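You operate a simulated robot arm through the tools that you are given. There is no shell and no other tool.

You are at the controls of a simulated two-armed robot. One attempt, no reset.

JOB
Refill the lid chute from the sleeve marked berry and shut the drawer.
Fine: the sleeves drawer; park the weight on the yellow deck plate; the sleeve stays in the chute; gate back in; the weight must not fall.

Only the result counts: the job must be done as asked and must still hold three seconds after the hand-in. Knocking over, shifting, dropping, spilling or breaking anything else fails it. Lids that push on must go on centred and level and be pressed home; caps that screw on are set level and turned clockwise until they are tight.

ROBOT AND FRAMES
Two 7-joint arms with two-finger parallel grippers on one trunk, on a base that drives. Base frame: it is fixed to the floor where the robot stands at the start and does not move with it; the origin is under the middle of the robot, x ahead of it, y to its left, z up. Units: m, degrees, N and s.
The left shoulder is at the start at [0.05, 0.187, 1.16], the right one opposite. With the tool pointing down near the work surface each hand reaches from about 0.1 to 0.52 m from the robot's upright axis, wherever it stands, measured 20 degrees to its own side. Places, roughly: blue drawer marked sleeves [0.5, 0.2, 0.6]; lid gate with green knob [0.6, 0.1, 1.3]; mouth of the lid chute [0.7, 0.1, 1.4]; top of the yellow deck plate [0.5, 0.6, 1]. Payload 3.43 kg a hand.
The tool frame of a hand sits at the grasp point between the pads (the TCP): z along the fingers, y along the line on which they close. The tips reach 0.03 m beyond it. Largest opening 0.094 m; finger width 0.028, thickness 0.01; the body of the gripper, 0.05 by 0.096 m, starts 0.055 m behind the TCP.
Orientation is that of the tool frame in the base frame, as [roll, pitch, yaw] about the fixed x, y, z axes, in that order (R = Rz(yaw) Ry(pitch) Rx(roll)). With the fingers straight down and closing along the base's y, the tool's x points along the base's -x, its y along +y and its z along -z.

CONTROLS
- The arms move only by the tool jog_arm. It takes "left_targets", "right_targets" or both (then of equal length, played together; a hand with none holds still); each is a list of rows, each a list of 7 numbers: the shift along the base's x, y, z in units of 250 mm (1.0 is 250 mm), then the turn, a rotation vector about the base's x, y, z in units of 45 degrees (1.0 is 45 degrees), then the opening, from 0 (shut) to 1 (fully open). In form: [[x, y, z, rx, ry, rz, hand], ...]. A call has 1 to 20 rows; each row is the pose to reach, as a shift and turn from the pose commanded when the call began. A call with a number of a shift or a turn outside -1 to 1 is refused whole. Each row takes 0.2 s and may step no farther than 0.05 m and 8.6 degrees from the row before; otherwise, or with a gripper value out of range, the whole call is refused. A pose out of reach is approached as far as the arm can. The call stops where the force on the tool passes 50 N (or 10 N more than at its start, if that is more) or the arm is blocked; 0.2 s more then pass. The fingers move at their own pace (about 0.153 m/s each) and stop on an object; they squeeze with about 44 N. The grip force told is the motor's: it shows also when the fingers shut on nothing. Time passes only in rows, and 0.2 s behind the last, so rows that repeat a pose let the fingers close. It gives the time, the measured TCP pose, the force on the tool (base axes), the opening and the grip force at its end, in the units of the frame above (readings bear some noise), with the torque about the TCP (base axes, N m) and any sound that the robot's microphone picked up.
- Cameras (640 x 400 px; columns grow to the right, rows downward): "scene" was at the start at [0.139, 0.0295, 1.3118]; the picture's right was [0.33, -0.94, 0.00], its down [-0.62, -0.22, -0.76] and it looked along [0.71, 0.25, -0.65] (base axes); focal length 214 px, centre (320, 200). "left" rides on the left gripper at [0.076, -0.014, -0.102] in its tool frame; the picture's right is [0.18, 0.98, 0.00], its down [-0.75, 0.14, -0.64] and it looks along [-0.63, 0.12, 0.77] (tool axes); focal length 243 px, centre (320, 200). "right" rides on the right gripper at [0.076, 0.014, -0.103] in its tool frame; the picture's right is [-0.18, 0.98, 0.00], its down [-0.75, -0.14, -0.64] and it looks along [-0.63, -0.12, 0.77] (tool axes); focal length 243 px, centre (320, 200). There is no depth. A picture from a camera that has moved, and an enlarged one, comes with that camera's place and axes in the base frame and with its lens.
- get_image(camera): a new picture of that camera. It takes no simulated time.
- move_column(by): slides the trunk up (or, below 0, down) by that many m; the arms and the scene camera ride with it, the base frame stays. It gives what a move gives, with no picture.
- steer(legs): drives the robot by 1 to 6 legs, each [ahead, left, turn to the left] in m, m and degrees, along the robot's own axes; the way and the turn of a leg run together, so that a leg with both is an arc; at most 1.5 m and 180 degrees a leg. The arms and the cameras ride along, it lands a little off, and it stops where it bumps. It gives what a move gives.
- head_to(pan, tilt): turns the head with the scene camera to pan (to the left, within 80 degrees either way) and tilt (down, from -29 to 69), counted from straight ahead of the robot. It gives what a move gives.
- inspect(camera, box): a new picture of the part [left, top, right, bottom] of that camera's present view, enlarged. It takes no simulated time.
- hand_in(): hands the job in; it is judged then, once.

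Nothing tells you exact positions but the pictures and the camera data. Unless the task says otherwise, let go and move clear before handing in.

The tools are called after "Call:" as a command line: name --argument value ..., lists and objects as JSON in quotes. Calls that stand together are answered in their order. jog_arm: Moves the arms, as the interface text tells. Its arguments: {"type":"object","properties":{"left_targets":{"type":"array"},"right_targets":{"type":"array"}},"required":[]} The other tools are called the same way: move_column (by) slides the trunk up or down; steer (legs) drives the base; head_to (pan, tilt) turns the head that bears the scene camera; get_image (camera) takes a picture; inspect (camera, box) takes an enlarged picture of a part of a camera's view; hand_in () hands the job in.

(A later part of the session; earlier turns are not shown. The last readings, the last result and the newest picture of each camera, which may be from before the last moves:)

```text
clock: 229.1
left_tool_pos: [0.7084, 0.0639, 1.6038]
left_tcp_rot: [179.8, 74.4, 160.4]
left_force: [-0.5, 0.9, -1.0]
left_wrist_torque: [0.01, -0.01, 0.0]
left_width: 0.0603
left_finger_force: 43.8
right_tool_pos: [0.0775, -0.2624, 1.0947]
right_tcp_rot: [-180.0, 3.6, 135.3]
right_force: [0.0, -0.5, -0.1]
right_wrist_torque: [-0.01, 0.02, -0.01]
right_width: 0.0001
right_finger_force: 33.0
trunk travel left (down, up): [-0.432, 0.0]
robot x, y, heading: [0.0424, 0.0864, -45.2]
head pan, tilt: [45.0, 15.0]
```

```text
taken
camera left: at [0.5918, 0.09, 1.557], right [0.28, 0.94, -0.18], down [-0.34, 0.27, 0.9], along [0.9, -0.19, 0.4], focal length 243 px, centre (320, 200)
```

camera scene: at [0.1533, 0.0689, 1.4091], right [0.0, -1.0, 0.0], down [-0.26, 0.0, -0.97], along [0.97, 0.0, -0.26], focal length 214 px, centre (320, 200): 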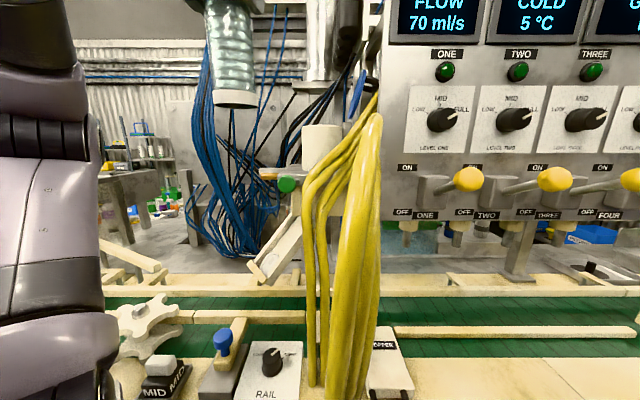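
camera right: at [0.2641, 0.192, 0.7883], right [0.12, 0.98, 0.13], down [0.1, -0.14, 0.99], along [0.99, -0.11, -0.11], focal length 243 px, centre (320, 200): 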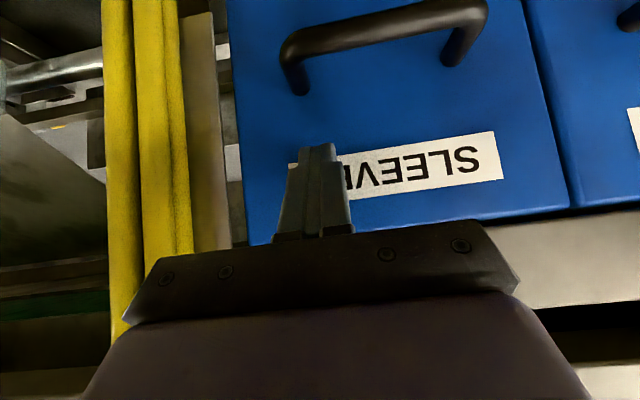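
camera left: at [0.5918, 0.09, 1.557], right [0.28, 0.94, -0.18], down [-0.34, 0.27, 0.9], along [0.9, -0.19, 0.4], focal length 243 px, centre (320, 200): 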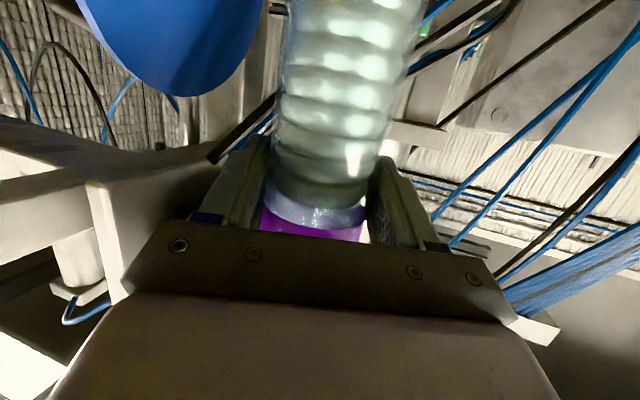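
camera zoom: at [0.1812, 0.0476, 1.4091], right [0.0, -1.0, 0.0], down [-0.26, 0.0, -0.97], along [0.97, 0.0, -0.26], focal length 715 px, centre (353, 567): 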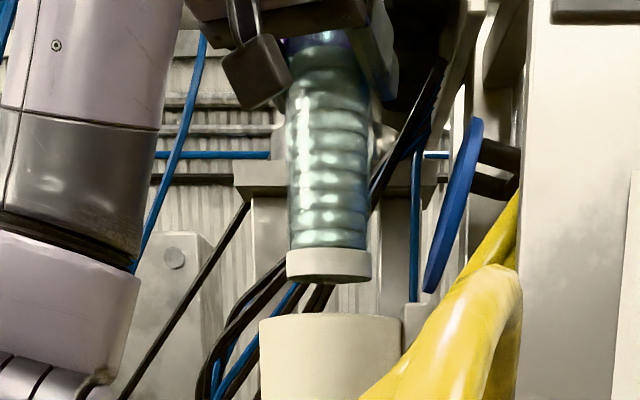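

The sleeve hangs over the tube with its lateral alignment within about 1 mm. I'll nudge it slightly forward and lower in small steps, watching the force.

Call:
jog_arm --left_targets '[[0.01, -0.004, -0.03, 0, 0, 0, 0], [0.01, -0.004, -0.06, 0, 0, 0, 0], [0.01, -0.004, -0.09, 0, 0, 0, 0], [0.01, -0.004, -0.09, 0, 0, 0, 0]]'

Call:
inspect --camera "scene" --box '[230, 30, 390, 150]'

```text
clock: 230.1
left_tool_pos: [0.7101, 0.0649, 1.5788]
left_tcp_rot: [179.9, 74.2, 160.5]
left_force: [0.0, 0.0, -1.7]
left_wrist_torque: [0.02, 0.02, 0.03]
left_width: 0.0601
left_finger_force: 44.4
right_tool_pos: [0.0755, -0.262, 1.0946]
right_tcp_rot: [180.0, 3.7, 135.4]
right_force: [0.0, -0.3, -0.4]
right_wrist_torque: [-0.04, 0.02, 0.0]
right_width: 0.0
right_finger_force: 33.0
trunk travel left (down, up): [-0.432, 0.0]
robot x, y, heading: [0.0473, 0.0853, -44.8]
head pan, tilt: [45.0, 15.0]
```

```text
3.33 times, centred on (310, 90) of scene
camera zoom: at [0.181, 0.0477, 1.4092], right [0.0, -1.0, 0.0], down [-0.26, 0.0, -0.97], along [0.97, 0.0, -0.26], focal length 715 px, centre (353, 567)
```

zoom: 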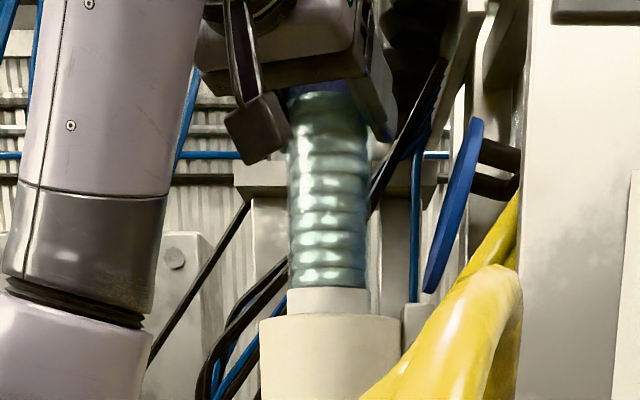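

Call:
jog_arm --left_targets '[[0, 0, -0.012, 0, 0, 0, 0], [0, 0, -0.012, 0, 0, 0, 0]]'

Call:
jog_arm --left_targets '[[0, 0, -0.012, 0, 0, 0, 0], [0, 0, -0.012, 0, 0, 0, 0]]'

Call:
inspect --camera "scene" --box '[230, 30, 390, 150]'

```text
clock: 230.7
left_tool_pos: [0.7097, 0.0649, 1.5774]
left_tcp_rot: [179.9, 74.3, 160.4]
left_force: [-0.5, -0.2, -1.7]
left_wrist_torque: [-0.01, 0.04, -0.03]
left_width: 0.0602
left_finger_force: 43.8
right_tool_pos: [0.0771, -0.2611, 1.0941]
right_tcp_rot: [179.9, 3.6, 135.3]
right_force: [-0.5, 0.5, 1.2]
right_wrist_torque: [0.02, 0.0, -0.01]
right_width: 0.0
right_finger_force: 33.4
trunk travel left (down, up): [-0.432, 0.0]
robot x, y, heading: [0.0429, 0.0903, -45.1]
head pan, tilt: [45.0, 15.0]
```

```text
clock: 231.3
left_tool_pos: [0.7111, 0.0643, 1.5742]
left_tcp_rot: [179.8, 74.2, 160.3]
left_force: [0.4, -0.3, -2.5]
left_wrist_torque: [-0.01, 0.02, 0.0]
left_width: 0.0601
left_finger_force: 44.0
right_tool_pos: [0.0782, -0.2616, 1.0939]
right_tcp_rot: [179.9, 3.7, 135.3]
right_force: [-0.6, 0.3, -0.2]
right_wrist_torque: [0.0, 0.0, 0.0]
right_width: 0.0003
right_finger_force: 33.4
trunk travel left (down, up): [-0.432, 0.0]
robot x, y, heading: [0.0454, 0.0867, -45.0]
head pan, tilt: [45.0, 15.0]
```

```text
3.33 times, centred on (310, 90) of scene
camera zoom: at [0.1811, 0.0477, 1.4092], right [0.0, -1.0, 0.0], down [-0.26, 0.0, -0.97], along [0.97, 0.0, -0.26], focal length 715 px, centre (353, 567)
```

zoom: 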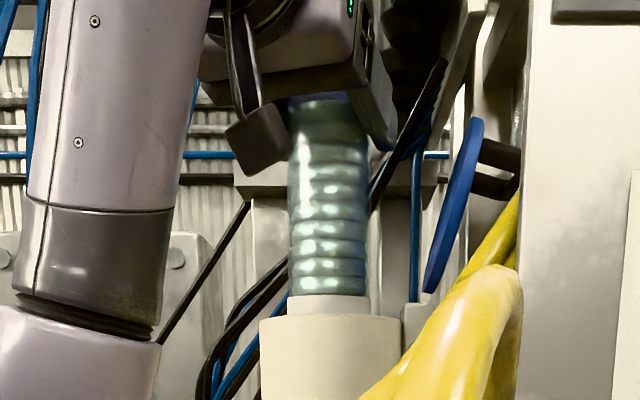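

Call:
jog_arm --left_targets '[[0, 0, -0.012, 0, 0, 0, 0], [0, 0, -0.024, 0, 0, 0, 0], [0, 0, -0.024, 0, 0, 0, 0]]'

Call:
jog_arm --left_targets '[[0, 0, -0.012, 0, 0, 0, 0], [0, 0, -0.024, 0, 0, 0, 0], [0, 0, -0.024, 0, 0, 0, 0]]'

Call:
inspect --camera "scene" --box '[230, 30, 390, 150]'

```text
clock: 232.1
left_tool_pos: [0.7106, 0.0639, 1.5687]
left_tcp_rot: [179.8, 74.2, 160.4]
left_force: [0.2, -0.6, -1.7]
left_wrist_torque: [0.0, 0.0, -0.04]
left_width: 0.0601
left_finger_force: 44.0
right_tool_pos: [0.0776, -0.262, 1.0945]
right_tcp_rot: [180.0, 3.6, 135.4]
right_force: [-0.2, 0.1, 0.5]
right_wrist_torque: [0.0, -0.01, 0.0]
right_width: 0.0002
right_finger_force: 32.8
trunk travel left (down, up): [-0.432, 0.0]
robot x, y, heading: [0.0491, 0.0898, -44.9]
head pan, tilt: [45.0, 15.0]
```

```text
clock: 232.9
left_tool_pos: [0.7091, 0.0666, 1.5641]
left_tcp_rot: [-179.4, 74.7, 161.1]
left_force: [4.1, -10.8, 2.2]
left_wrist_torque: [-1.05, -0.56, -0.13]
left_width: 0.0601
left_finger_force: 44.5
right_tool_pos: [0.0765, -0.2608, 1.0955]
right_tcp_rot: [179.9, 3.7, 135.3]
right_force: [0.2, 0.3, -0.2]
right_wrist_torque: [0.0, -0.02, -0.01]
right_width: 0.0
right_finger_force: 32.7
trunk travel left (down, up): [-0.432, 0.0]
robot x, y, heading: [0.0458, 0.0925, -45.1]
head pan, tilt: [45.0, 15.0]
```

```text
3.33 times, centred on (310, 90) of scene
camera zoom: at [0.1799, 0.0499, 1.4097], right [0.0, -1.0, 0.0], down [-0.26, 0.0, -0.97], along [0.97, 0.0, -0.26], focal length 715 px, centre (353, 567)
```

zoom: 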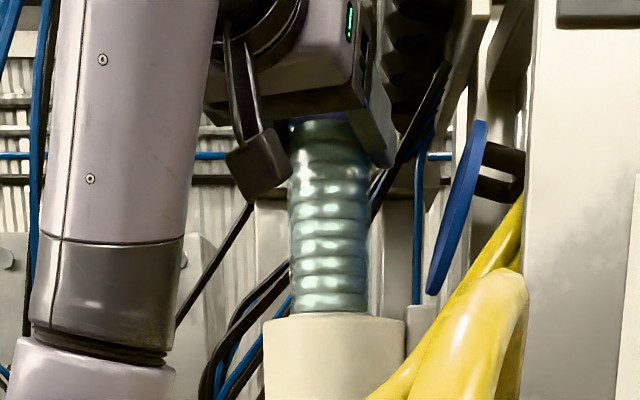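

There is a side contact on the foot (force toward -y and +x), so the sleeve is a few millimetres too far left. I'll ease up, shift and continue.

Call:
jog_arm --left_targets '[[0, 0, 0.016, 0, 0, 0, 0], [0.004, -0.008, 0.02, 0, 0, 0, 0], [0.006, -0.014, 0.02, 0, 0, 0, 0], [0.006, -0.014, 0.02, 0, 0, 0, 0]]'

Call:
inspect --camera "scene" --box '[230, 30, 390, 150]'

```text
clock: 233.9
left_tool_pos: [0.7151, 0.0775, 1.5673]
left_tcp_rot: [-177.2, 74.0, 163.5]
left_force: [-4.0, -14.0, -5.3]
left_wrist_torque: [-1.68, 0.6, -0.23]
left_width: 0.061
left_finger_force: 43.7
right_tool_pos: [0.077, -0.2539, 1.0986]
right_tcp_rot: [-179.6, 3.9, 135.4]
right_force: [-0.4, 0.7, 0.2]
right_wrist_torque: [-0.02, 0.01, -0.01]
right_width: 0.0
right_finger_force: 33.1
trunk travel left (down, up): [-0.432, 0.0]
robot x, y, heading: [0.0455, 0.0851, -45.0]
head pan, tilt: [45.0, 15.0]
```

```text
3.33 times, centred on (310, 90) of scene
camera zoom: at [0.1825, 0.0597, 1.4093], right [0.0, -1.0, 0.01], down [-0.26, -0.01, -0.97], along [0.97, 0.0, -0.26], focal length 715 px, centre (353, 567)
```

zoom: 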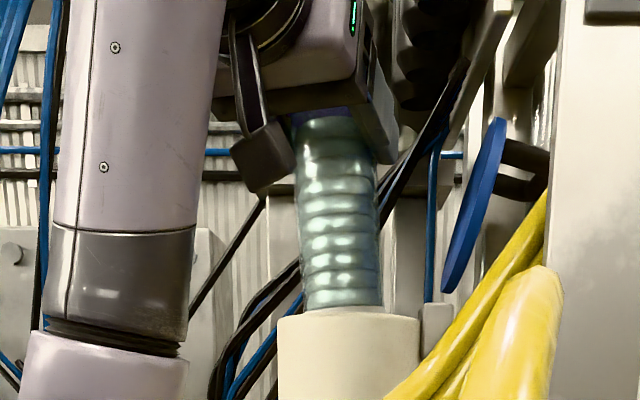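

Call:
jog_arm --left_targets '[[0, 0, 0.02, 0, 0, 0, 0], [0, 0, 0.04, 0, 0, 0, 0]]'

Call:
get_image --camera "scene"

```text
clock: 234.5
left_tool_pos: [0.7107, 0.0588, 1.5819]
left_tcp_rot: [179.3, 74.8, 159.6]
left_force: [0.1, -1.1, 2.0]
left_wrist_torque: [0.01, 0.0, 0.06]
left_width: 0.061
left_finger_force: 43.7
right_tool_pos: [0.0769, -0.2611, 1.0956]
right_tcp_rot: [179.9, 3.6, 135.1]
right_force: [-0.5, 0.0, -0.1]
right_wrist_torque: [0.01, 0.0, -0.03]
right_width: 0.0001
right_finger_force: 33.6
trunk travel left (down, up): [-0.432, 0.0]
robot x, y, heading: [0.0476, 0.0856, -45.0]
head pan, tilt: [45.0, 15.0]
```

```text
taken
camera scene: at [0.1817, 0.0481, 1.41], right [0.0, -1.0, 0.0], down [-0.26, 0.0, -0.97], along [0.97, 0.0, -0.26], focal length 214 px, centre (320, 200)
```

scene: 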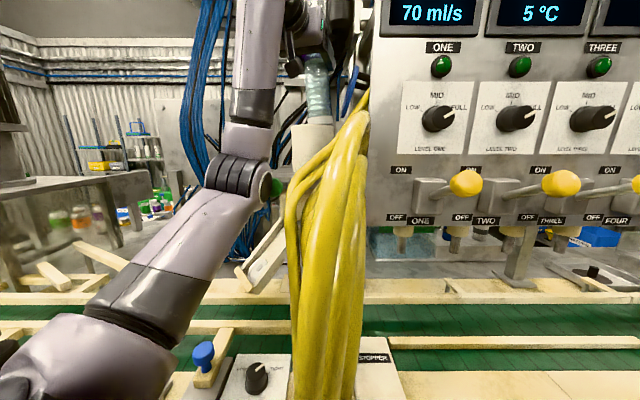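

The robot leaned for a moment and then recovered. The left elbow is now close to the green gate knob, so the contact may have been at the elbow. I'll inspect closely before going on.

Call:
inspect --camera "scene" --box '[190, 60, 390, 260]'

Call:
get_image --camera "left"

```text
2.00 times, centred on (290, 160) of scene
camera zoom: at [0.1817, 0.0481, 1.41], right [0.0, -1.0, 0.0], down [-0.26, 0.0, -0.97], along [0.97, 0.0, -0.26], focal length 429 px, centre (380, 280)
```

zoom: 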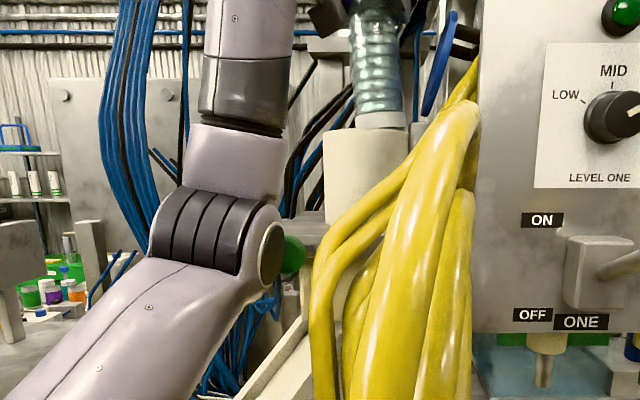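

```text
taken
camera left: at [0.5952, 0.0856, 1.5348], right [0.29, 0.94, -0.17], down [-0.35, 0.27, 0.9], along [0.89, -0.2, 0.41], focal length 243 px, centre (320, 200)
```

left: 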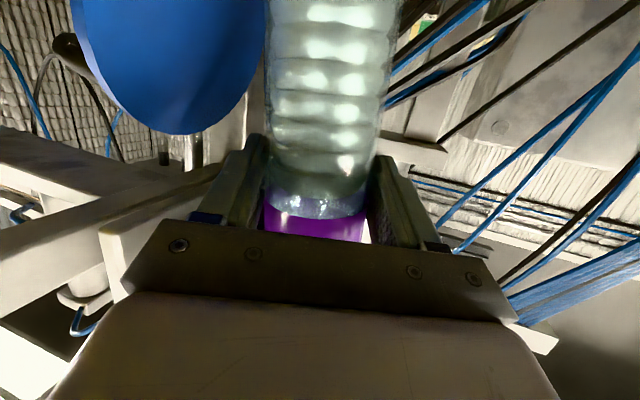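

The elbow sits right beside the gate knob in this arm posture, which explains the side force. I'll lift the sleeve clear, back away and check the sleeve in the grip and the gate knob.

Call:
jog_arm --left_targets '[[0, 0, 0.04, 0, 0, 0, 0], [0, 0, 0.1, 0, 0, 0, 0], [0, 0, 0.16, 0, 0, 0, 0], [0, 0, 0.2, 0, 0, 0, 0]]'

Call:
inspect --camera "scene" --box '[210, 0, 410, 200]'

```text
clock: 235.5
left_tool_pos: [0.7112, 0.0596, 1.6293]
left_tcp_rot: [179.8, 74.3, 160.3]
left_force: [-0.2, 0.1, -1.6]
left_wrist_torque: [0.02, 0.01, 0.02]
left_width: 0.0606
left_finger_force: 44.0
right_tool_pos: [0.0767, -0.2635, 1.0938]
right_tcp_rot: [179.9, 3.7, 135.3]
right_force: [0.2, -0.8, 0.6]
right_wrist_torque: [0.04, 0.01, -0.04]
right_width: 0.0
right_finger_force: 32.5
trunk travel left (down, up): [-0.432, 0.0]
robot x, y, heading: [0.0448, 0.0872, -45.2]
head pan, tilt: [45.0, 15.0]
```

```text
2.00 times, centred on (310, 100) of scene
camera zoom: at [0.1807, 0.0471, 1.4092], right [0.0, -1.0, 0.0], down [-0.26, 0.0, -0.97], along [0.97, 0.0, -0.26], focal length 429 px, centre (340, 400)
```

zoom: 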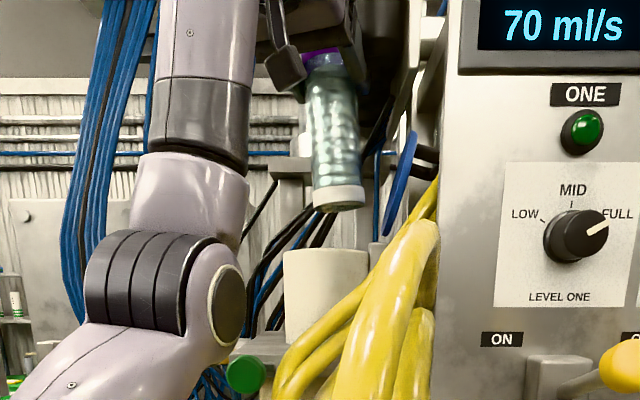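

Call:
jog_arm --left_targets '[[-0.12, 0.05, 0.01, 0, 0, 0, 0], [-0.24, 0.1, 0.01, 0, 0, 0, 0], [-0.36, 0.16, 0.01, 0, 0, 0, 0], [-0.48, 0.24, 0.01, 0, 0, 0, 0]]'

Call:
get_image --camera "left"

Call:
inspect --camera "scene" --box '[180, 0, 380, 200]'

```text
clock: 236.5
left_tool_pos: [0.5916, 0.1218, 1.6331]
left_tcp_rot: [-179.8, 74.2, 160.9]
left_force: [0.0, 0.0, -1.8]
left_wrist_torque: [0.02, 0.05, 0.05]
left_width: 0.0606
left_finger_force: 43.9
right_tool_pos: [0.0778, -0.2611, 1.0947]
right_tcp_rot: [179.9, 3.6, 135.2]
right_force: [0.5, -0.2, -0.1]
right_wrist_torque: [0.0, -0.04, 0.02]
right_width: 0.0001
right_finger_force: 33.3
trunk travel left (down, up): [-0.432, 0.0]
robot x, y, heading: [0.0438, 0.0852, -45.0]
head pan, tilt: [45.0, 15.0]
```

```text
taken
camera left: at [0.4747, 0.1479, 1.5856], right [0.28, 0.94, -0.18], down [-0.34, 0.27, 0.9], along [0.9, -0.19, 0.4], focal length 243 px, centre (320, 200)
```

left: 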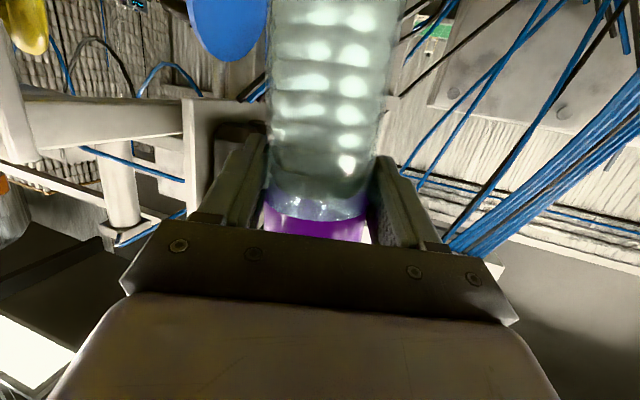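

```text
2.00 times, centred on (280, 100) of scene
camera zoom: at [0.1804, 0.0482, 1.4092], right [0.0, -1.0, 0.0], down [-0.26, 0.0, -0.97], along [0.97, 0.0, -0.26], focal length 429 px, centre (400, 400)
```

zoom: 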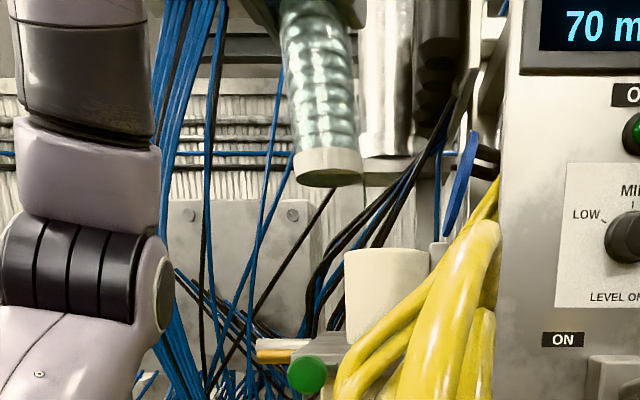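

The sleeve is leaning about 5° in the grip, and the gate and knob look unchanged. I'll try swinging the hand to a more rightward yaw, which should move the elbow left and away from the knob.

Call:
jog_arm --left_targets '[[0, 0.02, 0, 0, 0, -0.11, 0], [0, 0.04, 0, 0, 0, -0.22, 0], [0, 0.06, 0, 0, 0, -0.33, 0], [0, 0.08, 0, 0, 0, -0.44, 0], [0, 0.1, 0, 0, 0, -0.55, 0]]'

Call:
get_image --camera "scene"

```text
clock: 237.7
left_tool_pos: [0.5927, 0.1458, 1.6299]
left_tcp_rot: [-180.0, 74.2, 135.8]
left_force: [0.0, 0.1, -2.3]
left_wrist_torque: [-0.01, 0.03, 0.01]
left_width: 0.0608
left_finger_force: 44.2
right_tool_pos: [0.078, -0.263, 1.0946]
right_tcp_rot: [179.9, 3.6, 135.2]
right_force: [0.5, -0.6, 0.2]
right_wrist_torque: [0.01, -0.02, -0.03]
right_width: 0.0
right_finger_force: 33.4
trunk travel left (down, up): [-0.432, 0.0]
robot x, y, heading: [0.0451, 0.0865, -45.1]
head pan, tilt: [45.0, 15.0]
```

```text
taken
camera scene: at [0.1813, 0.0481, 1.4091], right [0.0, -1.0, 0.0], down [-0.26, 0.0, -0.97], along [0.97, 0.0, -0.26], focal length 214 px, centre (320, 200)
```

scene: 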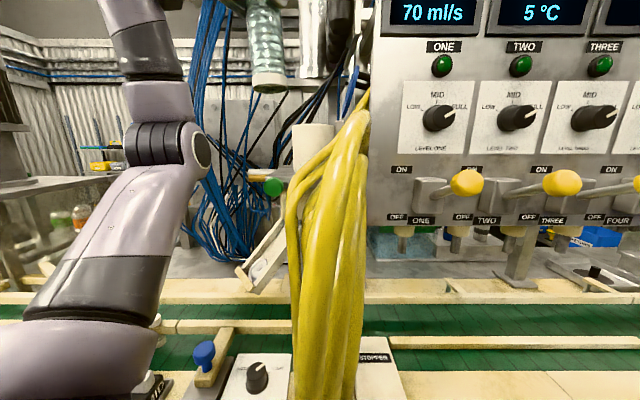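

Call:
inspect --camera "scene" --box '[210, 0, 350, 140]'

Call:
get_image --camera "left"

```text
2.86 times, centred on (280, 70) of scene
camera zoom: at [0.1813, 0.0481, 1.4091], right [0.0, -1.0, 0.0], down [-0.26, 0.0, -0.97], along [0.97, 0.0, -0.26], focal length 613 px, centre (434, 571)
```

zoom: 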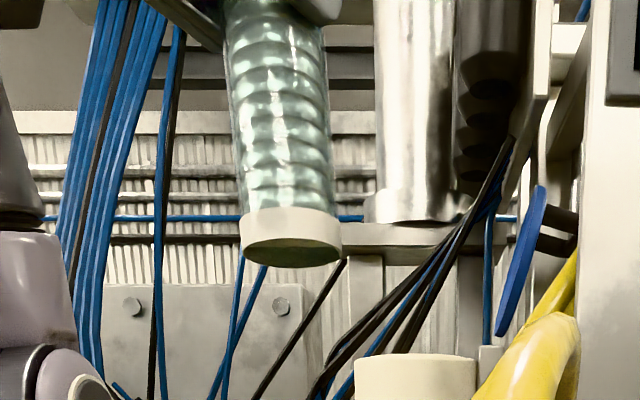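

```text
taken
camera left: at [0.4981, 0.2188, 1.5848], right [0.65, 0.74, -0.18], down [-0.2, 0.39, 0.9], along [0.73, -0.55, 0.4], focal length 243 px, centre (320, 200)
```

left: 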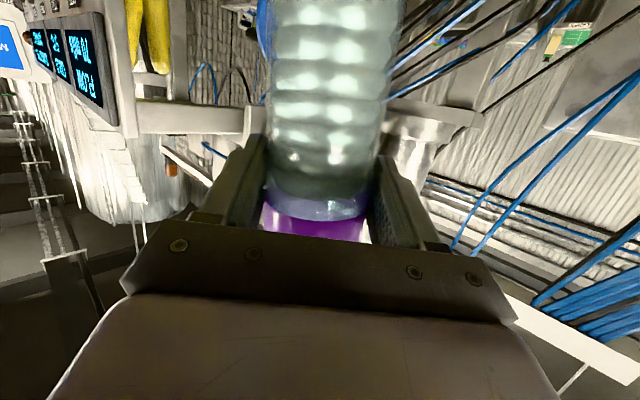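

Call:
jog_arm --left_targets '[[0, 0, 0, 0.014, -0.05, 0, 0], [0, 0, 0, 0.0285, -0.095, 0, 0], [0, 0, 0, 0.0285, -0.095, 0, 0]]'

Call:
inspect --camera "scene" --box '[210, 0, 350, 140]'

```text
clock: 238.5
left_tool_pos: [0.5926, 0.1456, 1.6316]
left_tcp_rot: [163.6, 76.0, 120.0]
left_force: [-1.2, 0.3, -1.7]
left_wrist_torque: [0.02, 0.04, 0.03]
left_width: 0.0605
left_finger_force: 44.1
right_tool_pos: [0.0771, -0.2624, 1.0933]
right_tcp_rot: [179.9, 3.7, 135.3]
right_force: [-0.3, -0.2, 0.1]
right_wrist_torque: [0.0, -0.02, 0.01]
right_width: 0.0001
right_finger_force: 32.5
trunk travel left (down, up): [-0.432, 0.0]
robot x, y, heading: [0.0467, 0.0872, -44.8]
head pan, tilt: [45.0, 15.0]
```

```text
2.86 times, centred on (280, 70) of scene
camera zoom: at [0.1811, 0.0478, 1.4092], right [0.0, -1.0, 0.0], down [-0.26, 0.0, -0.97], along [0.97, 0.0, -0.26], focal length 613 px, centre (434, 571)
```

zoom: 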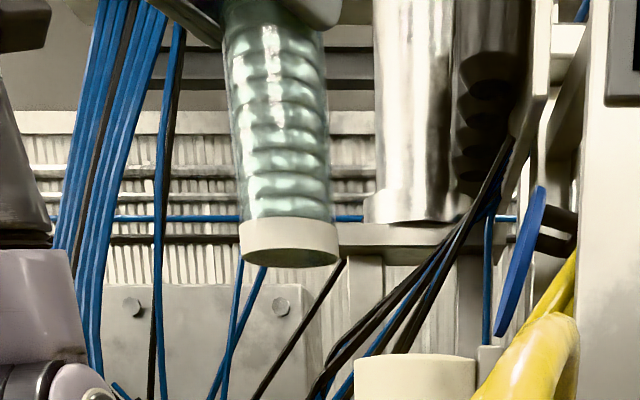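

The sleeve looks nearly upright again. I'll trim the last degree and bring it over the tube with the elbow now well to the left.

Call:
jog_arm --left_targets '[[0.1, -0.06, 0, 0.015, 0, 0, 0], [0.2, -0.12, -0.02, 0.029, 0, 0, 0], [0.3, -0.18, -0.05, 0.029, 0, 0, 0], [0.4, -0.24, -0.08, 0.029, 0, 0, 0], [0.484, -0.296, -0.1, 0.029, 0, 0, 0]]'

Call:
get_image --camera "scene"

Call:
inspect --camera "scene" --box '[240, 20, 400, 160]'

```text
clock: 239.7
left_tool_pos: [0.714, 0.0711, 1.6062]
left_tcp_rot: [160.9, 74.6, 117.6]
left_force: [0.0, -0.2, -2.9]
left_wrist_torque: [0.01, 0.01, -0.01]
left_width: 0.0603
left_finger_force: 43.9
right_tool_pos: [0.0773, -0.2631, 1.0942]
right_tcp_rot: [179.9, 3.5, 135.3]
right_force: [-0.8, -0.2, -0.1]
right_wrist_torque: [-0.02, 0.04, 0.01]
right_width: 0.0
right_finger_force: 32.7
trunk travel left (down, up): [-0.432, 0.0]
robot x, y, heading: [0.0462, 0.0873, -45.3]
head pan, tilt: [45.0, 15.0]
```

```text
taken
camera scene: at [0.1816, 0.0473, 1.4091], right [0.0, -1.0, 0.0], down [-0.26, 0.0, -0.97], along [0.97, 0.0, -0.26], focal length 214 px, centre (320, 200)
```

scene: 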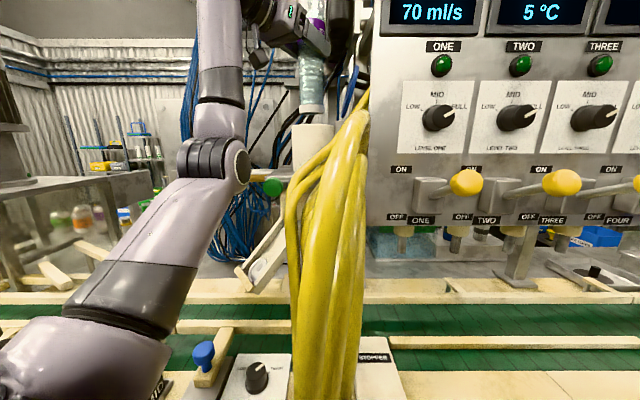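

```text
2.86 times, centred on (320, 90) of scene
camera zoom: at [0.1816, 0.0473, 1.4091], right [0.0, -1.0, 0.0], down [-0.26, 0.0, -0.97], along [0.97, 0.0, -0.26], focal length 613 px, centre (320, 514)
```

zoom: 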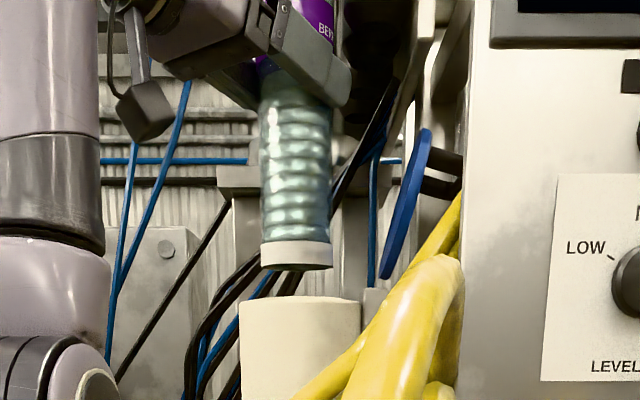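

Call:
jog_arm --left_targets '[[0, -0.01, -0.04, 0, 0, 0, 0], [0, -0.01, -0.08, 0, 0, 0, 0], [0, -0.01, -0.1, 0, 0, 0, 0]]'

Call:
inspect --camera "scene" --box '[200, 40, 380, 220]'

```text
clock: 240.5
left_tool_pos: [0.7139, 0.0698, 1.5807]
left_tcp_rot: [161.3, 74.8, 117.8]
left_force: [0.8, 0.8, -1.4]
left_wrist_torque: [0.0, 0.03, -0.03]
left_width: 0.0604
left_finger_force: 44.3
right_tool_pos: [0.0772, -0.2628, 1.0934]
right_tcp_rot: [179.9, 3.5, 135.4]
right_force: [-0.7, 0.5, -0.7]
right_wrist_torque: [0.03, -0.02, 0.03]
right_width: 0.0
right_finger_force: 33.0
trunk travel left (down, up): [-0.432, 0.0]
robot x, y, heading: [0.0507, 0.0849, -44.8]
head pan, tilt: [45.0, 15.0]
```

```text
2.22 times, centred on (290, 130) of scene
camera zoom: at [0.1814, 0.0477, 1.4091], right [0.0, -1.0, 0.0], down [-0.26, 0.0, -0.97], along [0.97, 0.0, -0.26], focal length 477 px, centre (387, 356)
```

zoom: 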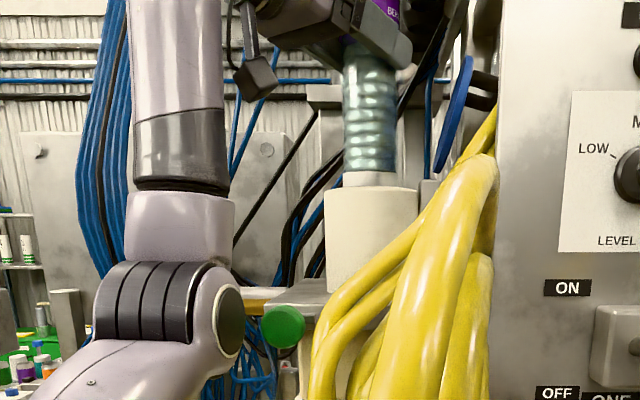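

Call:
jog_arm --left_targets '[[0, 0, -0.02, 0, 0, 0, 0], [0, 0, -0.02, 0, 0, 0, 0]]'

Call:
jog_arm --left_targets '[[0, 0, -0.02, 0, 0, 0, 0], [0, 0, -0.02, 0, 0, 0, 0]]'

Call:
inspect --camera "scene" --box '[200, 40, 380, 220]'

```text
clock: 241.1
left_tool_pos: [0.7139, 0.0685, 1.5762]
left_tcp_rot: [161.2, 74.7, 117.8]
left_force: [0.2, -0.2, -1.4]
left_wrist_torque: [0.02, 0.0, 0.0]
left_width: 0.0606
left_finger_force: 43.6
right_tool_pos: [0.0771, -0.2622, 1.0955]
right_tcp_rot: [180.0, 3.6, 135.3]
right_force: [-0.6, 0.7, 0.6]
right_wrist_torque: [0.01, -0.02, -0.01]
right_width: 0.0002
right_finger_force: 32.9
trunk travel left (down, up): [-0.432, 0.0]
robot x, y, heading: [0.0419, 0.0871, -44.8]
head pan, tilt: [45.0, 15.0]
```

```text
clock: 241.7
left_tool_pos: [0.7142, 0.0685, 1.5703]
left_tcp_rot: [161.2, 74.7, 117.6]
left_force: [0.1, -1.6, -2.3]
left_wrist_torque: [0.0, -0.01, 0.01]
left_width: 0.0601
left_finger_force: 44.1
right_tool_pos: [0.0783, -0.2612, 1.0945]
right_tcp_rot: [179.8, 3.6, 135.2]
right_force: [-0.3, -0.8, -0.8]
right_wrist_torque: [0.06, 0.02, 0.02]
right_width: 0.0
right_finger_force: 33.1
trunk travel left (down, up): [-0.432, 0.0]
robot x, y, heading: [0.0472, 0.0897, -44.9]
head pan, tilt: [45.0, 15.0]
```

```text
2.22 times, centred on (290, 130) of scene
camera zoom: at [0.1811, 0.0477, 1.4092], right [0.0, -1.0, 0.0], down [-0.26, 0.0, -0.97], along [0.97, 0.0, -0.26], focal length 477 px, centre (387, 356)
```

zoom: 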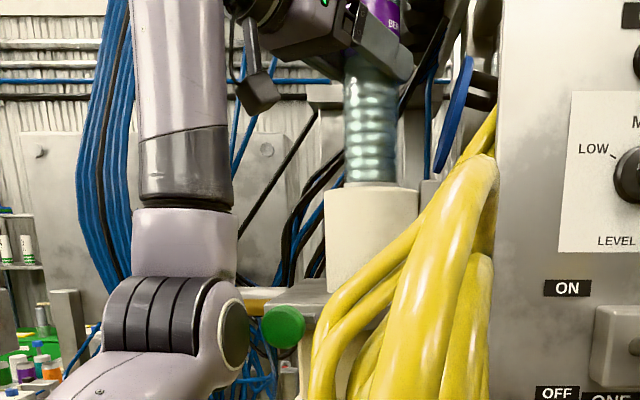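

Call:
jog_arm --left_targets '[[0, 0, -0.02, 0, 0, 0, 0], [0, 0, -0.02, 0, 0, 0, 0]]'

Call:
jog_arm --left_targets '[[0, 0, -0.02, 0, 0, 0, 0], [0, 0, -0.02, 0, 0, 0, 0]]'

Call:
inspect --camera "scene" --box '[200, 40, 380, 220]'

```text
clock: 242.3
left_tool_pos: [0.7138, 0.0693, 1.5657]
left_tcp_rot: [161.2, 74.7, 117.6]
left_force: [-0.2, 0.1, -1.8]
left_wrist_torque: [0.0, 0.0, -0.04]
left_width: 0.0601
left_finger_force: 44.1
right_tool_pos: [0.0771, -0.262, 1.0944]
right_tcp_rot: [179.9, 3.6, 135.4]
right_force: [-0.5, -0.1, -0.5]
right_wrist_torque: [0.01, -0.05, -0.01]
right_width: 0.0
right_finger_force: 32.3
trunk travel left (down, up): [-0.432, 0.0]
robot x, y, heading: [0.0466, 0.0853, -45.3]
head pan, tilt: [45.0, 15.0]
```

```text
clock: 242.9
left_tool_pos: [0.7133, 0.0692, 1.5592]
left_tcp_rot: [161.2, 74.6, 117.6]
left_force: [0.1, -0.4, -2.4]
left_wrist_torque: [-0.02, -0.01, 0.01]
left_width: 0.0603
left_finger_force: 44.3
right_tool_pos: [0.0784, -0.2628, 1.0941]
right_tcp_rot: [180.0, 3.6, 135.3]
right_force: [0.7, 0.1, 0.4]
right_wrist_torque: [0.02, -0.01, -0.01]
right_width: 0.0
right_finger_force: 32.7
trunk travel left (down, up): [-0.432, 0.0]
robot x, y, heading: [0.0479, 0.089, -44.7]
head pan, tilt: [45.0, 15.0]
```

```text
2.22 times, centred on (290, 130) of scene
camera zoom: at [0.1811, 0.0477, 1.4092], right [0.0, -1.0, 0.0], down [-0.26, 0.0, -0.97], along [0.97, 0.0, -0.26], focal length 477 px, centre (387, 356)
```

zoom: 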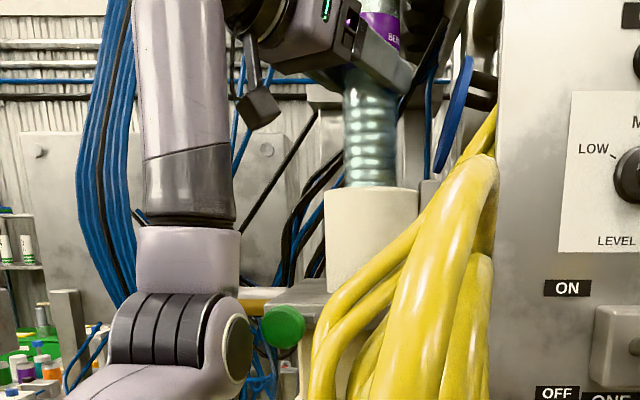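

No contact now and the foot is entering the bore. Continuing down with the elbow passing clear of the knob.

Call:
jog_arm --left_targets '[[0, 0, -0.02, 0, 0, 0, 0], [0, 0, -0.04, 0, 0, 0, 0], [0, 0, -0.04, 0, 0, 0, 0]]'

Call:
inspect --camera "scene" --box '[200, 40, 380, 220]'

```text
clock: 243.7
left_tool_pos: [0.714, 0.0693, 1.549]
left_tcp_rot: [161.2, 74.7, 117.6]
left_force: [0.1, 0.0, -1.5]
left_wrist_torque: [0.03, 0.01, 0.02]
left_width: 0.0601
left_finger_force: 43.9
right_tool_pos: [0.0767, -0.2631, 1.0931]
right_tcp_rot: [179.9, 3.7, 135.3]
right_force: [-0.1, 0.9, -0.7]
right_wrist_torque: [0.05, 0.01, 0.01]
right_width: 0.0
right_finger_force: 32.7
trunk travel left (down, up): [-0.432, 0.0]
robot x, y, heading: [0.0478, 0.0865, -44.6]
head pan, tilt: [45.0, 15.0]
```

```text
2.22 times, centred on (290, 130) of scene
camera zoom: at [0.1812, 0.0477, 1.4092], right [0.0, -1.0, 0.0], down [-0.26, 0.0, -0.97], along [0.97, 0.0, -0.26], focal length 477 px, centre (387, 356)
```

zoom: 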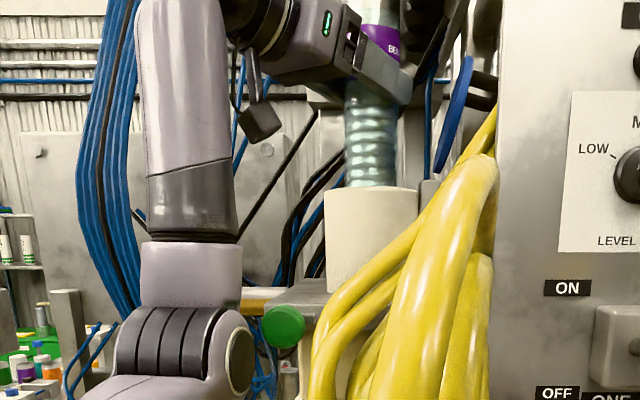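

Call:
jog_arm --left_targets '[[0, 0, -0.02, 0, 0, 0, 0], [0, 0, -0.04, 0, 0, 0, 0], [0, 0, -0.06, 0, 0, 0, 0], [0, 0, -0.06, 0, 0, 0, 0]]'

Call:
inspect --camera "scene" --box '[200, 40, 380, 220]'

```text
clock: 244.7
left_tool_pos: [0.7136, 0.0681, 1.5362]
left_tcp_rot: [161.1, 74.8, 117.5]
left_force: [1.2, 0.5, -1.5]
left_wrist_torque: [-0.03, 0.03, -0.01]
left_width: 0.0604
left_finger_force: 44.0
right_tool_pos: [0.0759, -0.2621, 1.0936]
right_tcp_rot: [179.9, 3.6, 135.2]
right_force: [-0.2, 0.4, -0.6]
right_wrist_torque: [-0.02, -0.02, 0.03]
right_width: 0.0001
right_finger_force: 32.8
trunk travel left (down, up): [-0.432, 0.0]
robot x, y, heading: [0.0475, 0.0879, -45.0]
head pan, tilt: [45.0, 15.0]
```

```text
2.22 times, centred on (290, 130) of scene
camera zoom: at [0.1811, 0.0477, 1.4092], right [0.0, -1.0, 0.0], down [-0.26, 0.0, -0.97], along [0.97, 0.0, -0.26], focal length 477 px, centre (387, 356)
```

zoom: 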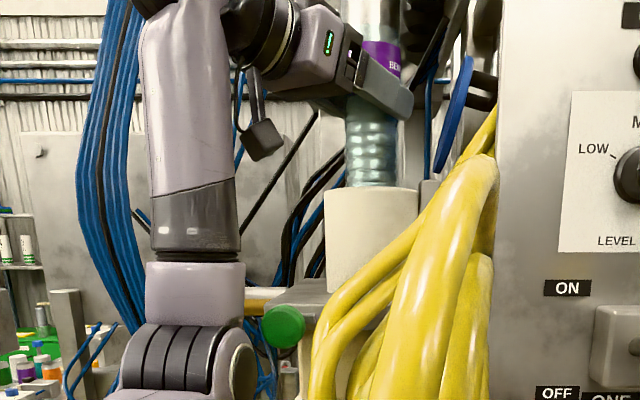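

Call:
jog_arm --left_targets '[[0, 0, -0.02, 0, 0, 0, 0], [0, 0, -0.04, 0, 0, 0, 0], [0, 0, -0.06, 0, 0, 0, 0], [0, 0, -0.06, 0, 0, 0, 0]]'

Call:
inspect --camera "scene" --box '[200, 40, 380, 220]'

```text
clock: 245.7
left_tool_pos: [0.7137, 0.0681, 1.5204]
left_tcp_rot: [161.2, 74.8, 117.5]
left_force: [0.7, 0.3, -2.0]
left_wrist_torque: [-0.02, 0.01, -0.01]
left_width: 0.0602
left_finger_force: 43.6
right_tool_pos: [0.0765, -0.262, 1.093]
right_tcp_rot: [179.9, 3.6, 135.2]
right_force: [-0.2, 0.4, 0.5]
right_wrist_torque: [0.01, 0.01, -0.01]
right_width: 0.0
right_finger_force: 33.5
trunk travel left (down, up): [-0.432, 0.0]
robot x, y, heading: [0.0456, 0.0913, -45.1]
head pan, tilt: [45.0, 15.0]
```

```text
2.22 times, centred on (290, 130) of scene
camera zoom: at [0.1811, 0.0477, 1.4092], right [0.0, -1.0, 0.0], down [-0.26, 0.0, -0.97], along [0.97, 0.0, -0.26], focal length 477 px, centre (387, 356)
```

zoom: 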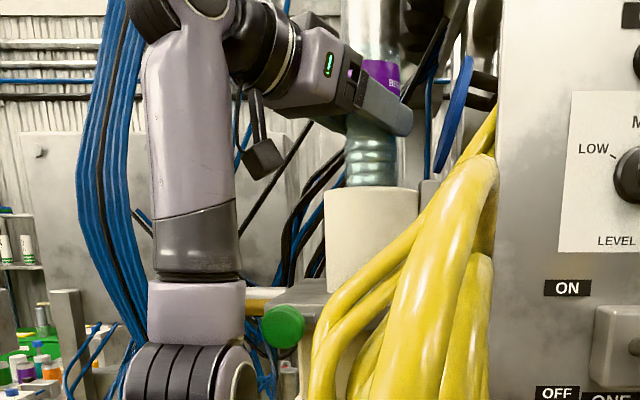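

Call:
jog_arm --left_targets '[[0, 0, -0.02, 0, 0, 0, 0], [0, 0, -0.04, 0, 0, 0, 0], [0, 0, -0.06, 0, 0, 0, 0], [0, 0, -0.06, 0, 0, 0, 0]]'

Call:
inspect --camera "scene" --box '[200, 40, 380, 220]'

```text
clock: 246.7
left_tool_pos: [0.7132, 0.0683, 1.5054]
left_tcp_rot: [161.2, 74.7, 117.5]
left_force: [0.0, 0.3, -1.4]
left_wrist_torque: [0.05, 0.03, 0.04]
left_width: 0.0601
left_finger_force: 44.3
right_tool_pos: [0.0778, -0.2622, 1.0942]
right_tcp_rot: [179.9, 3.6, 135.3]
right_force: [-0.1, 0.1, 0.3]
right_wrist_torque: [0.01, 0.0, 0.0]
right_width: 0.0002
right_finger_force: 32.6
trunk travel left (down, up): [-0.432, 0.0]
robot x, y, heading: [0.0442, 0.0868, -44.8]
head pan, tilt: [45.0, 15.0]
```

```text
2.22 times, centred on (290, 130) of scene
camera zoom: at [0.1812, 0.0477, 1.4091], right [0.0, -1.0, 0.0], down [-0.26, 0.0, -0.97], along [0.97, 0.0, -0.26], focal length 477 px, centre (387, 356)
```

zoom: 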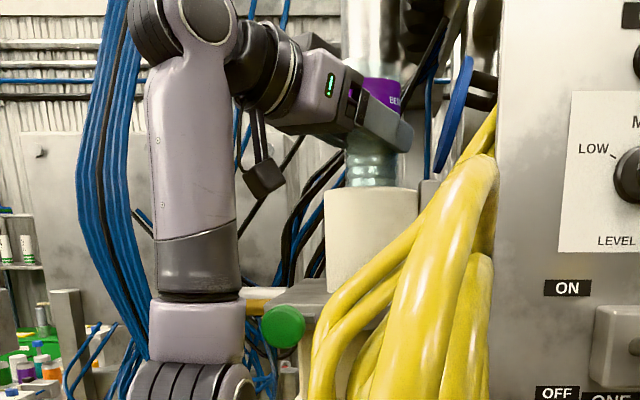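

Call:
jog_arm --left_targets '[[0, 0, -0.016, 0, 0, 0, 0], [0, 0, -0.032, 0, 0, 0, 0], [0, 0, -0.032, 0, 0, 0, 0]]'

Call:
jog_arm --left_targets '[[0, 0, -0.012, 0, 0, 0, 0], [0, 0, -0.024, 0, 0, 0, 0], [0, 0, -0.024, 0, 0, 0, 0]]'

Call:
inspect --camera "scene" --box '[200, 40, 380, 220]'

```text
clock: 247.5
left_tool_pos: [0.7134, 0.069, 1.4965]
left_tcp_rot: [161.2, 74.8, 117.7]
left_force: [0.5, -0.3, -1.5]
left_wrist_torque: [0.01, -0.02, 0.0]
left_width: 0.0602
left_finger_force: 44.0
right_tool_pos: [0.0764, -0.2623, 1.0943]
right_tcp_rot: [179.8, 3.6, 135.3]
right_force: [-0.4, -0.5, 0.0]
right_wrist_torque: [0.01, 0.0, 0.0]
right_width: 0.0
right_finger_force: 33.0
trunk travel left (down, up): [-0.432, 0.0]
robot x, y, heading: [0.0457, 0.0868, -44.9]
head pan, tilt: [45.0, 15.0]
```

```text
clock: 248.3
left_tool_pos: [0.7129, 0.0687, 1.4909]
left_tcp_rot: [161.2, 74.7, 117.7]
left_force: [-0.1, 0.7, -1.9]
left_wrist_torque: [-0.02, 0.0, 0.01]
left_width: 0.0605
left_finger_force: 43.7
right_tool_pos: [0.0782, -0.2623, 1.0948]
right_tcp_rot: [179.9, 3.5, 135.3]
right_force: [0.6, 0.8, -0.8]
right_wrist_torque: [-0.01, -0.02, 0.01]
right_width: 0.0
right_finger_force: 32.9
trunk travel left (down, up): [-0.432, 0.0]
robot x, y, heading: [0.0471, 0.085, -45.0]
head pan, tilt: [45.0, 15.0]
```

```text
2.22 times, centred on (290, 130) of scene
camera zoom: at [0.1812, 0.0477, 1.4091], right [0.0, -1.0, 0.0], down [-0.26, 0.0, -0.97], along [0.97, 0.0, -0.26], focal length 477 px, centre (387, 356)
```

zoom: 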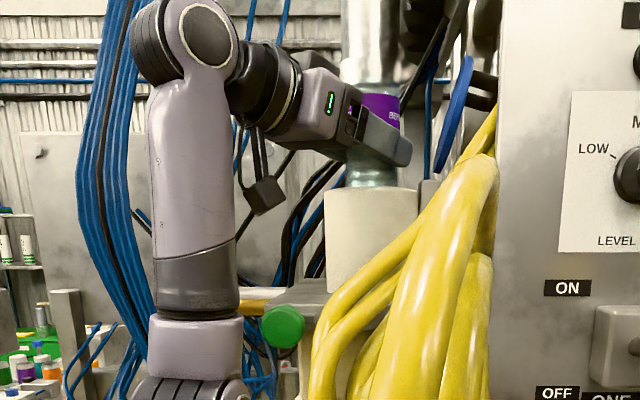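

Call:
jog_arm --left_targets '[[0, 0, -0.012, 0, 0, 0, 0], [0, 0, -0.024, 0, 0, 0, 0], [0, 0, -0.024, 0, 0, 0, 0]]'

Call:
inspect --camera "scene" --box '[260, 60, 380, 160]'

```text
clock: 249.1
left_tool_pos: [0.7137, 0.0694, 1.4855]
left_tcp_rot: [161.2, 74.8, 117.7]
left_force: [0.0, 0.5, -2.2]
left_wrist_torque: [-0.02, 0.0, 0.0]
left_width: 0.0605
left_finger_force: 43.2
right_tool_pos: [0.0765, -0.2627, 1.0931]
right_tcp_rot: [-180.0, 3.6, 135.3]
right_force: [0.0, -0.2, 0.7]
right_wrist_torque: [0.03, -0.01, 0.04]
right_width: 0.0
right_finger_force: 33.0
trunk travel left (down, up): [-0.432, 0.0]
robot x, y, heading: [0.044, 0.085, -45.3]
head pan, tilt: [45.0, 15.0]
```

```text
4.00 times, centred on (320, 110) of scene
camera zoom: at [0.1812, 0.0477, 1.4091], right [0.0, -1.0, 0.0], down [-0.26, 0.0, -0.97], along [0.97, 0.0, -0.26], focal length 858 px, centre (320, 560)
```

zoom: 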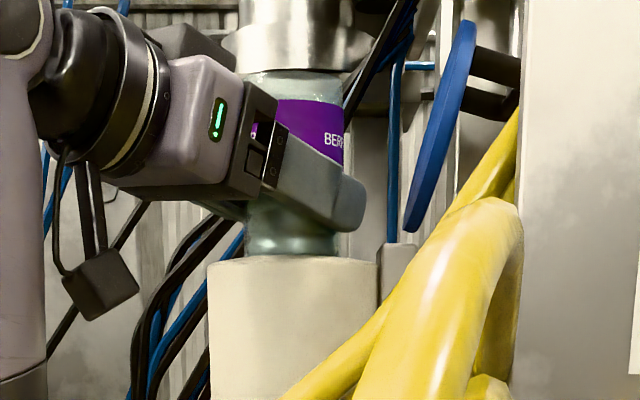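

Call:
jog_arm --left_targets '[[0, 0, -0.01, 0, 0, 0, 0], [0, 0, -0.02, 0, 0, 0, 0], [0, 0, -0.02, 0, 0, 0, 0]]'

Call:
jog_arm --left_targets '[[0, 0, -0.01, 0, 0, 0, 0], [0, 0, -0.02, 0, 0, 0, 0], [0, 0, -0.02, 0, 0, 0, 0]]'

Call:
inspect --camera "scene" --box '[260, 60, 380, 160]'

```text
clock: 249.9
left_tool_pos: [0.7111, 0.069, 1.4835]
left_tcp_rot: [160.1, 75.4, 116.7]
left_force: [7.1, -0.2, 22.2]
left_wrist_torque: [-0.13, -0.51, 0.04]
left_width: 0.0601
left_finger_force: 44.0
right_tool_pos: [0.0765, -0.2631, 1.0933]
right_tcp_rot: [179.8, 3.6, 135.3]
right_force: [-0.1, -0.4, 0.2]
right_wrist_torque: [0.0, -0.02, -0.01]
right_width: 0.0
right_finger_force: 33.4
trunk travel left (down, up): [-0.432, 0.0]
robot x, y, heading: [0.0466, 0.0891, -45.3]
head pan, tilt: [45.0, 15.0]
```

```text
clock: 250.7
left_tool_pos: [0.7083, 0.0699, 1.4824]
left_tcp_rot: [159.2, 75.9, 115.6]
left_force: [7.4, -1.1, 39.0]
left_wrist_torque: [-0.19, 0.04, 0.05]
left_width: 0.0604
left_finger_force: 43.7
right_tool_pos: [0.0746, -0.2626, 1.0948]
right_tcp_rot: [179.8, 3.7, 135.3]
right_force: [-0.1, -0.7, 0.4]
right_wrist_torque: [0.0, 0.0, 0.01]
right_width: 0.0
right_finger_force: 32.8
trunk travel left (down, up): [-0.432, 0.0]
robot x, y, heading: [0.0458, 0.0838, -45.0]
head pan, tilt: [45.0, 15.0]
```

```text
4.00 times, centred on (320, 110) of scene
camera zoom: at [0.1777, 0.0477, 1.4097], right [0.0, -1.0, 0.0], down [-0.26, 0.0, -0.97], along [0.97, 0.0, -0.26], focal length 858 px, centre (320, 560)
```

zoom: 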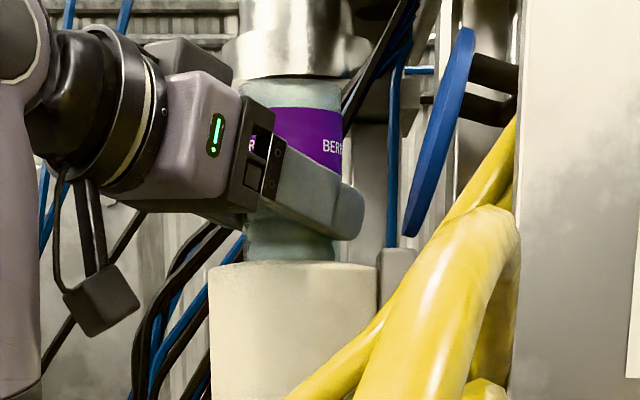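

The sleeve has bottomed in the chute (39 N). I'll relieve the push, then open the fingers.

Call:
jog_arm --left_targets '[[0, 0, 0.016, 0, 0, 0, 0], [0, 0, 0.032, 0, 0, 0, 0], [0, 0, 0.032, 0, 0, 0, 0]]'

Call:
jog_arm --left_targets '[[0, 0, 0, 0, 0, 0, 0.66], [0, 0, 0, 0, 0, 0, 0.72], [0, 0, 0, 0, 0, 0, 0.85], [0, 0, 0, 0, 0, 0, 0.85]]'

Call:
inspect --camera "scene" --box '[260, 60, 380, 160]'

Call:
get_image --camera "left"

```text
clock: 251.5
left_tool_pos: [0.7115, 0.0676, 1.482]
left_tcp_rot: [161.2, 74.5, 117.6]
left_force: [-2.3, -1.6, 5.9]
left_wrist_torque: [-0.34, 0.39, 0.02]
left_width: 0.0603
left_finger_force: 44.6
right_tool_pos: [0.0759, -0.2633, 1.0926]
right_tcp_rot: [179.8, 3.6, 135.3]
right_force: [0.3, -0.1, 0.6]
right_wrist_torque: [-0.04, 0.06, 0.03]
right_width: 0.0
right_finger_force: 32.8
trunk travel left (down, up): [-0.432, 0.0]
robot x, y, heading: [0.0473, 0.085, -45.2]
head pan, tilt: [45.0, 15.0]
```

```text
clock: 252.5
left_tool_pos: [0.7134, 0.0695, 1.4829]
left_tcp_rot: [161.1, 74.8, 117.6]
left_force: [0.3, 0.2, 0.5]
left_wrist_torque: [0.01, 0.0, -0.01]
left_width: 0.08
left_finger_force: 0.0
right_tool_pos: [0.0775, -0.2621, 1.0953]
right_tcp_rot: [180.0, 3.6, 135.4]
right_force: [0.9, -0.3, -0.2]
right_wrist_torque: [0.04, -0.02, -0.04]
right_width: 0.0
right_finger_force: 33.6
trunk travel left (down, up): [-0.432, 0.0]
robot x, y, heading: [0.0474, 0.0838, -45.0]
head pan, tilt: [45.0, 15.0]
```

```text
4.00 times, centred on (320, 110) of scene
camera zoom: at [0.181, 0.0477, 1.4092], right [0.0, -1.0, 0.0], down [-0.26, 0.0, -0.97], along [0.97, 0.0, -0.26], focal length 858 px, centre (320, 560)
```

zoom: 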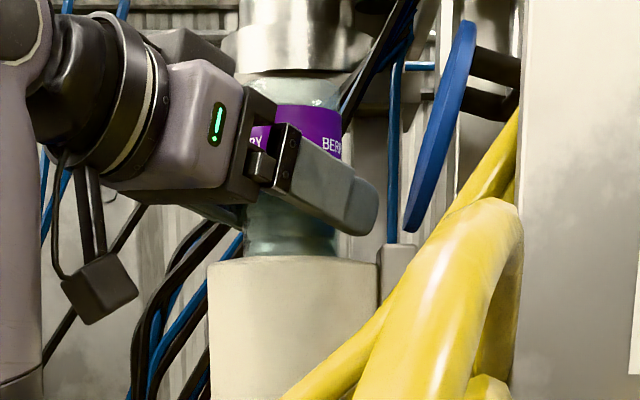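

```text
taken
camera left: at [0.6215, 0.1444, 1.434], right [0.66, 0.75, -0.09], down [-0.27, 0.35, 0.9], along [0.7, -0.57, 0.43], focal length 243 px, centre (320, 200)
```

left: 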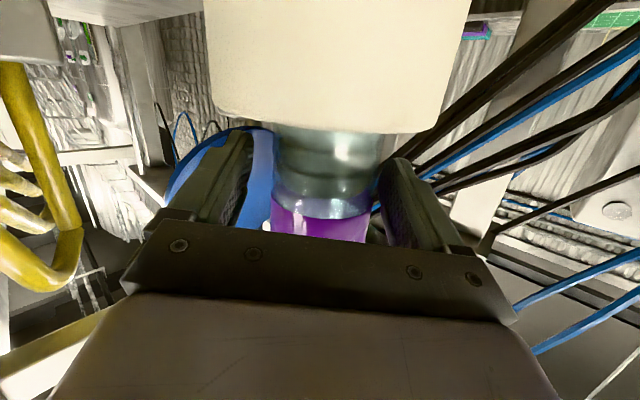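

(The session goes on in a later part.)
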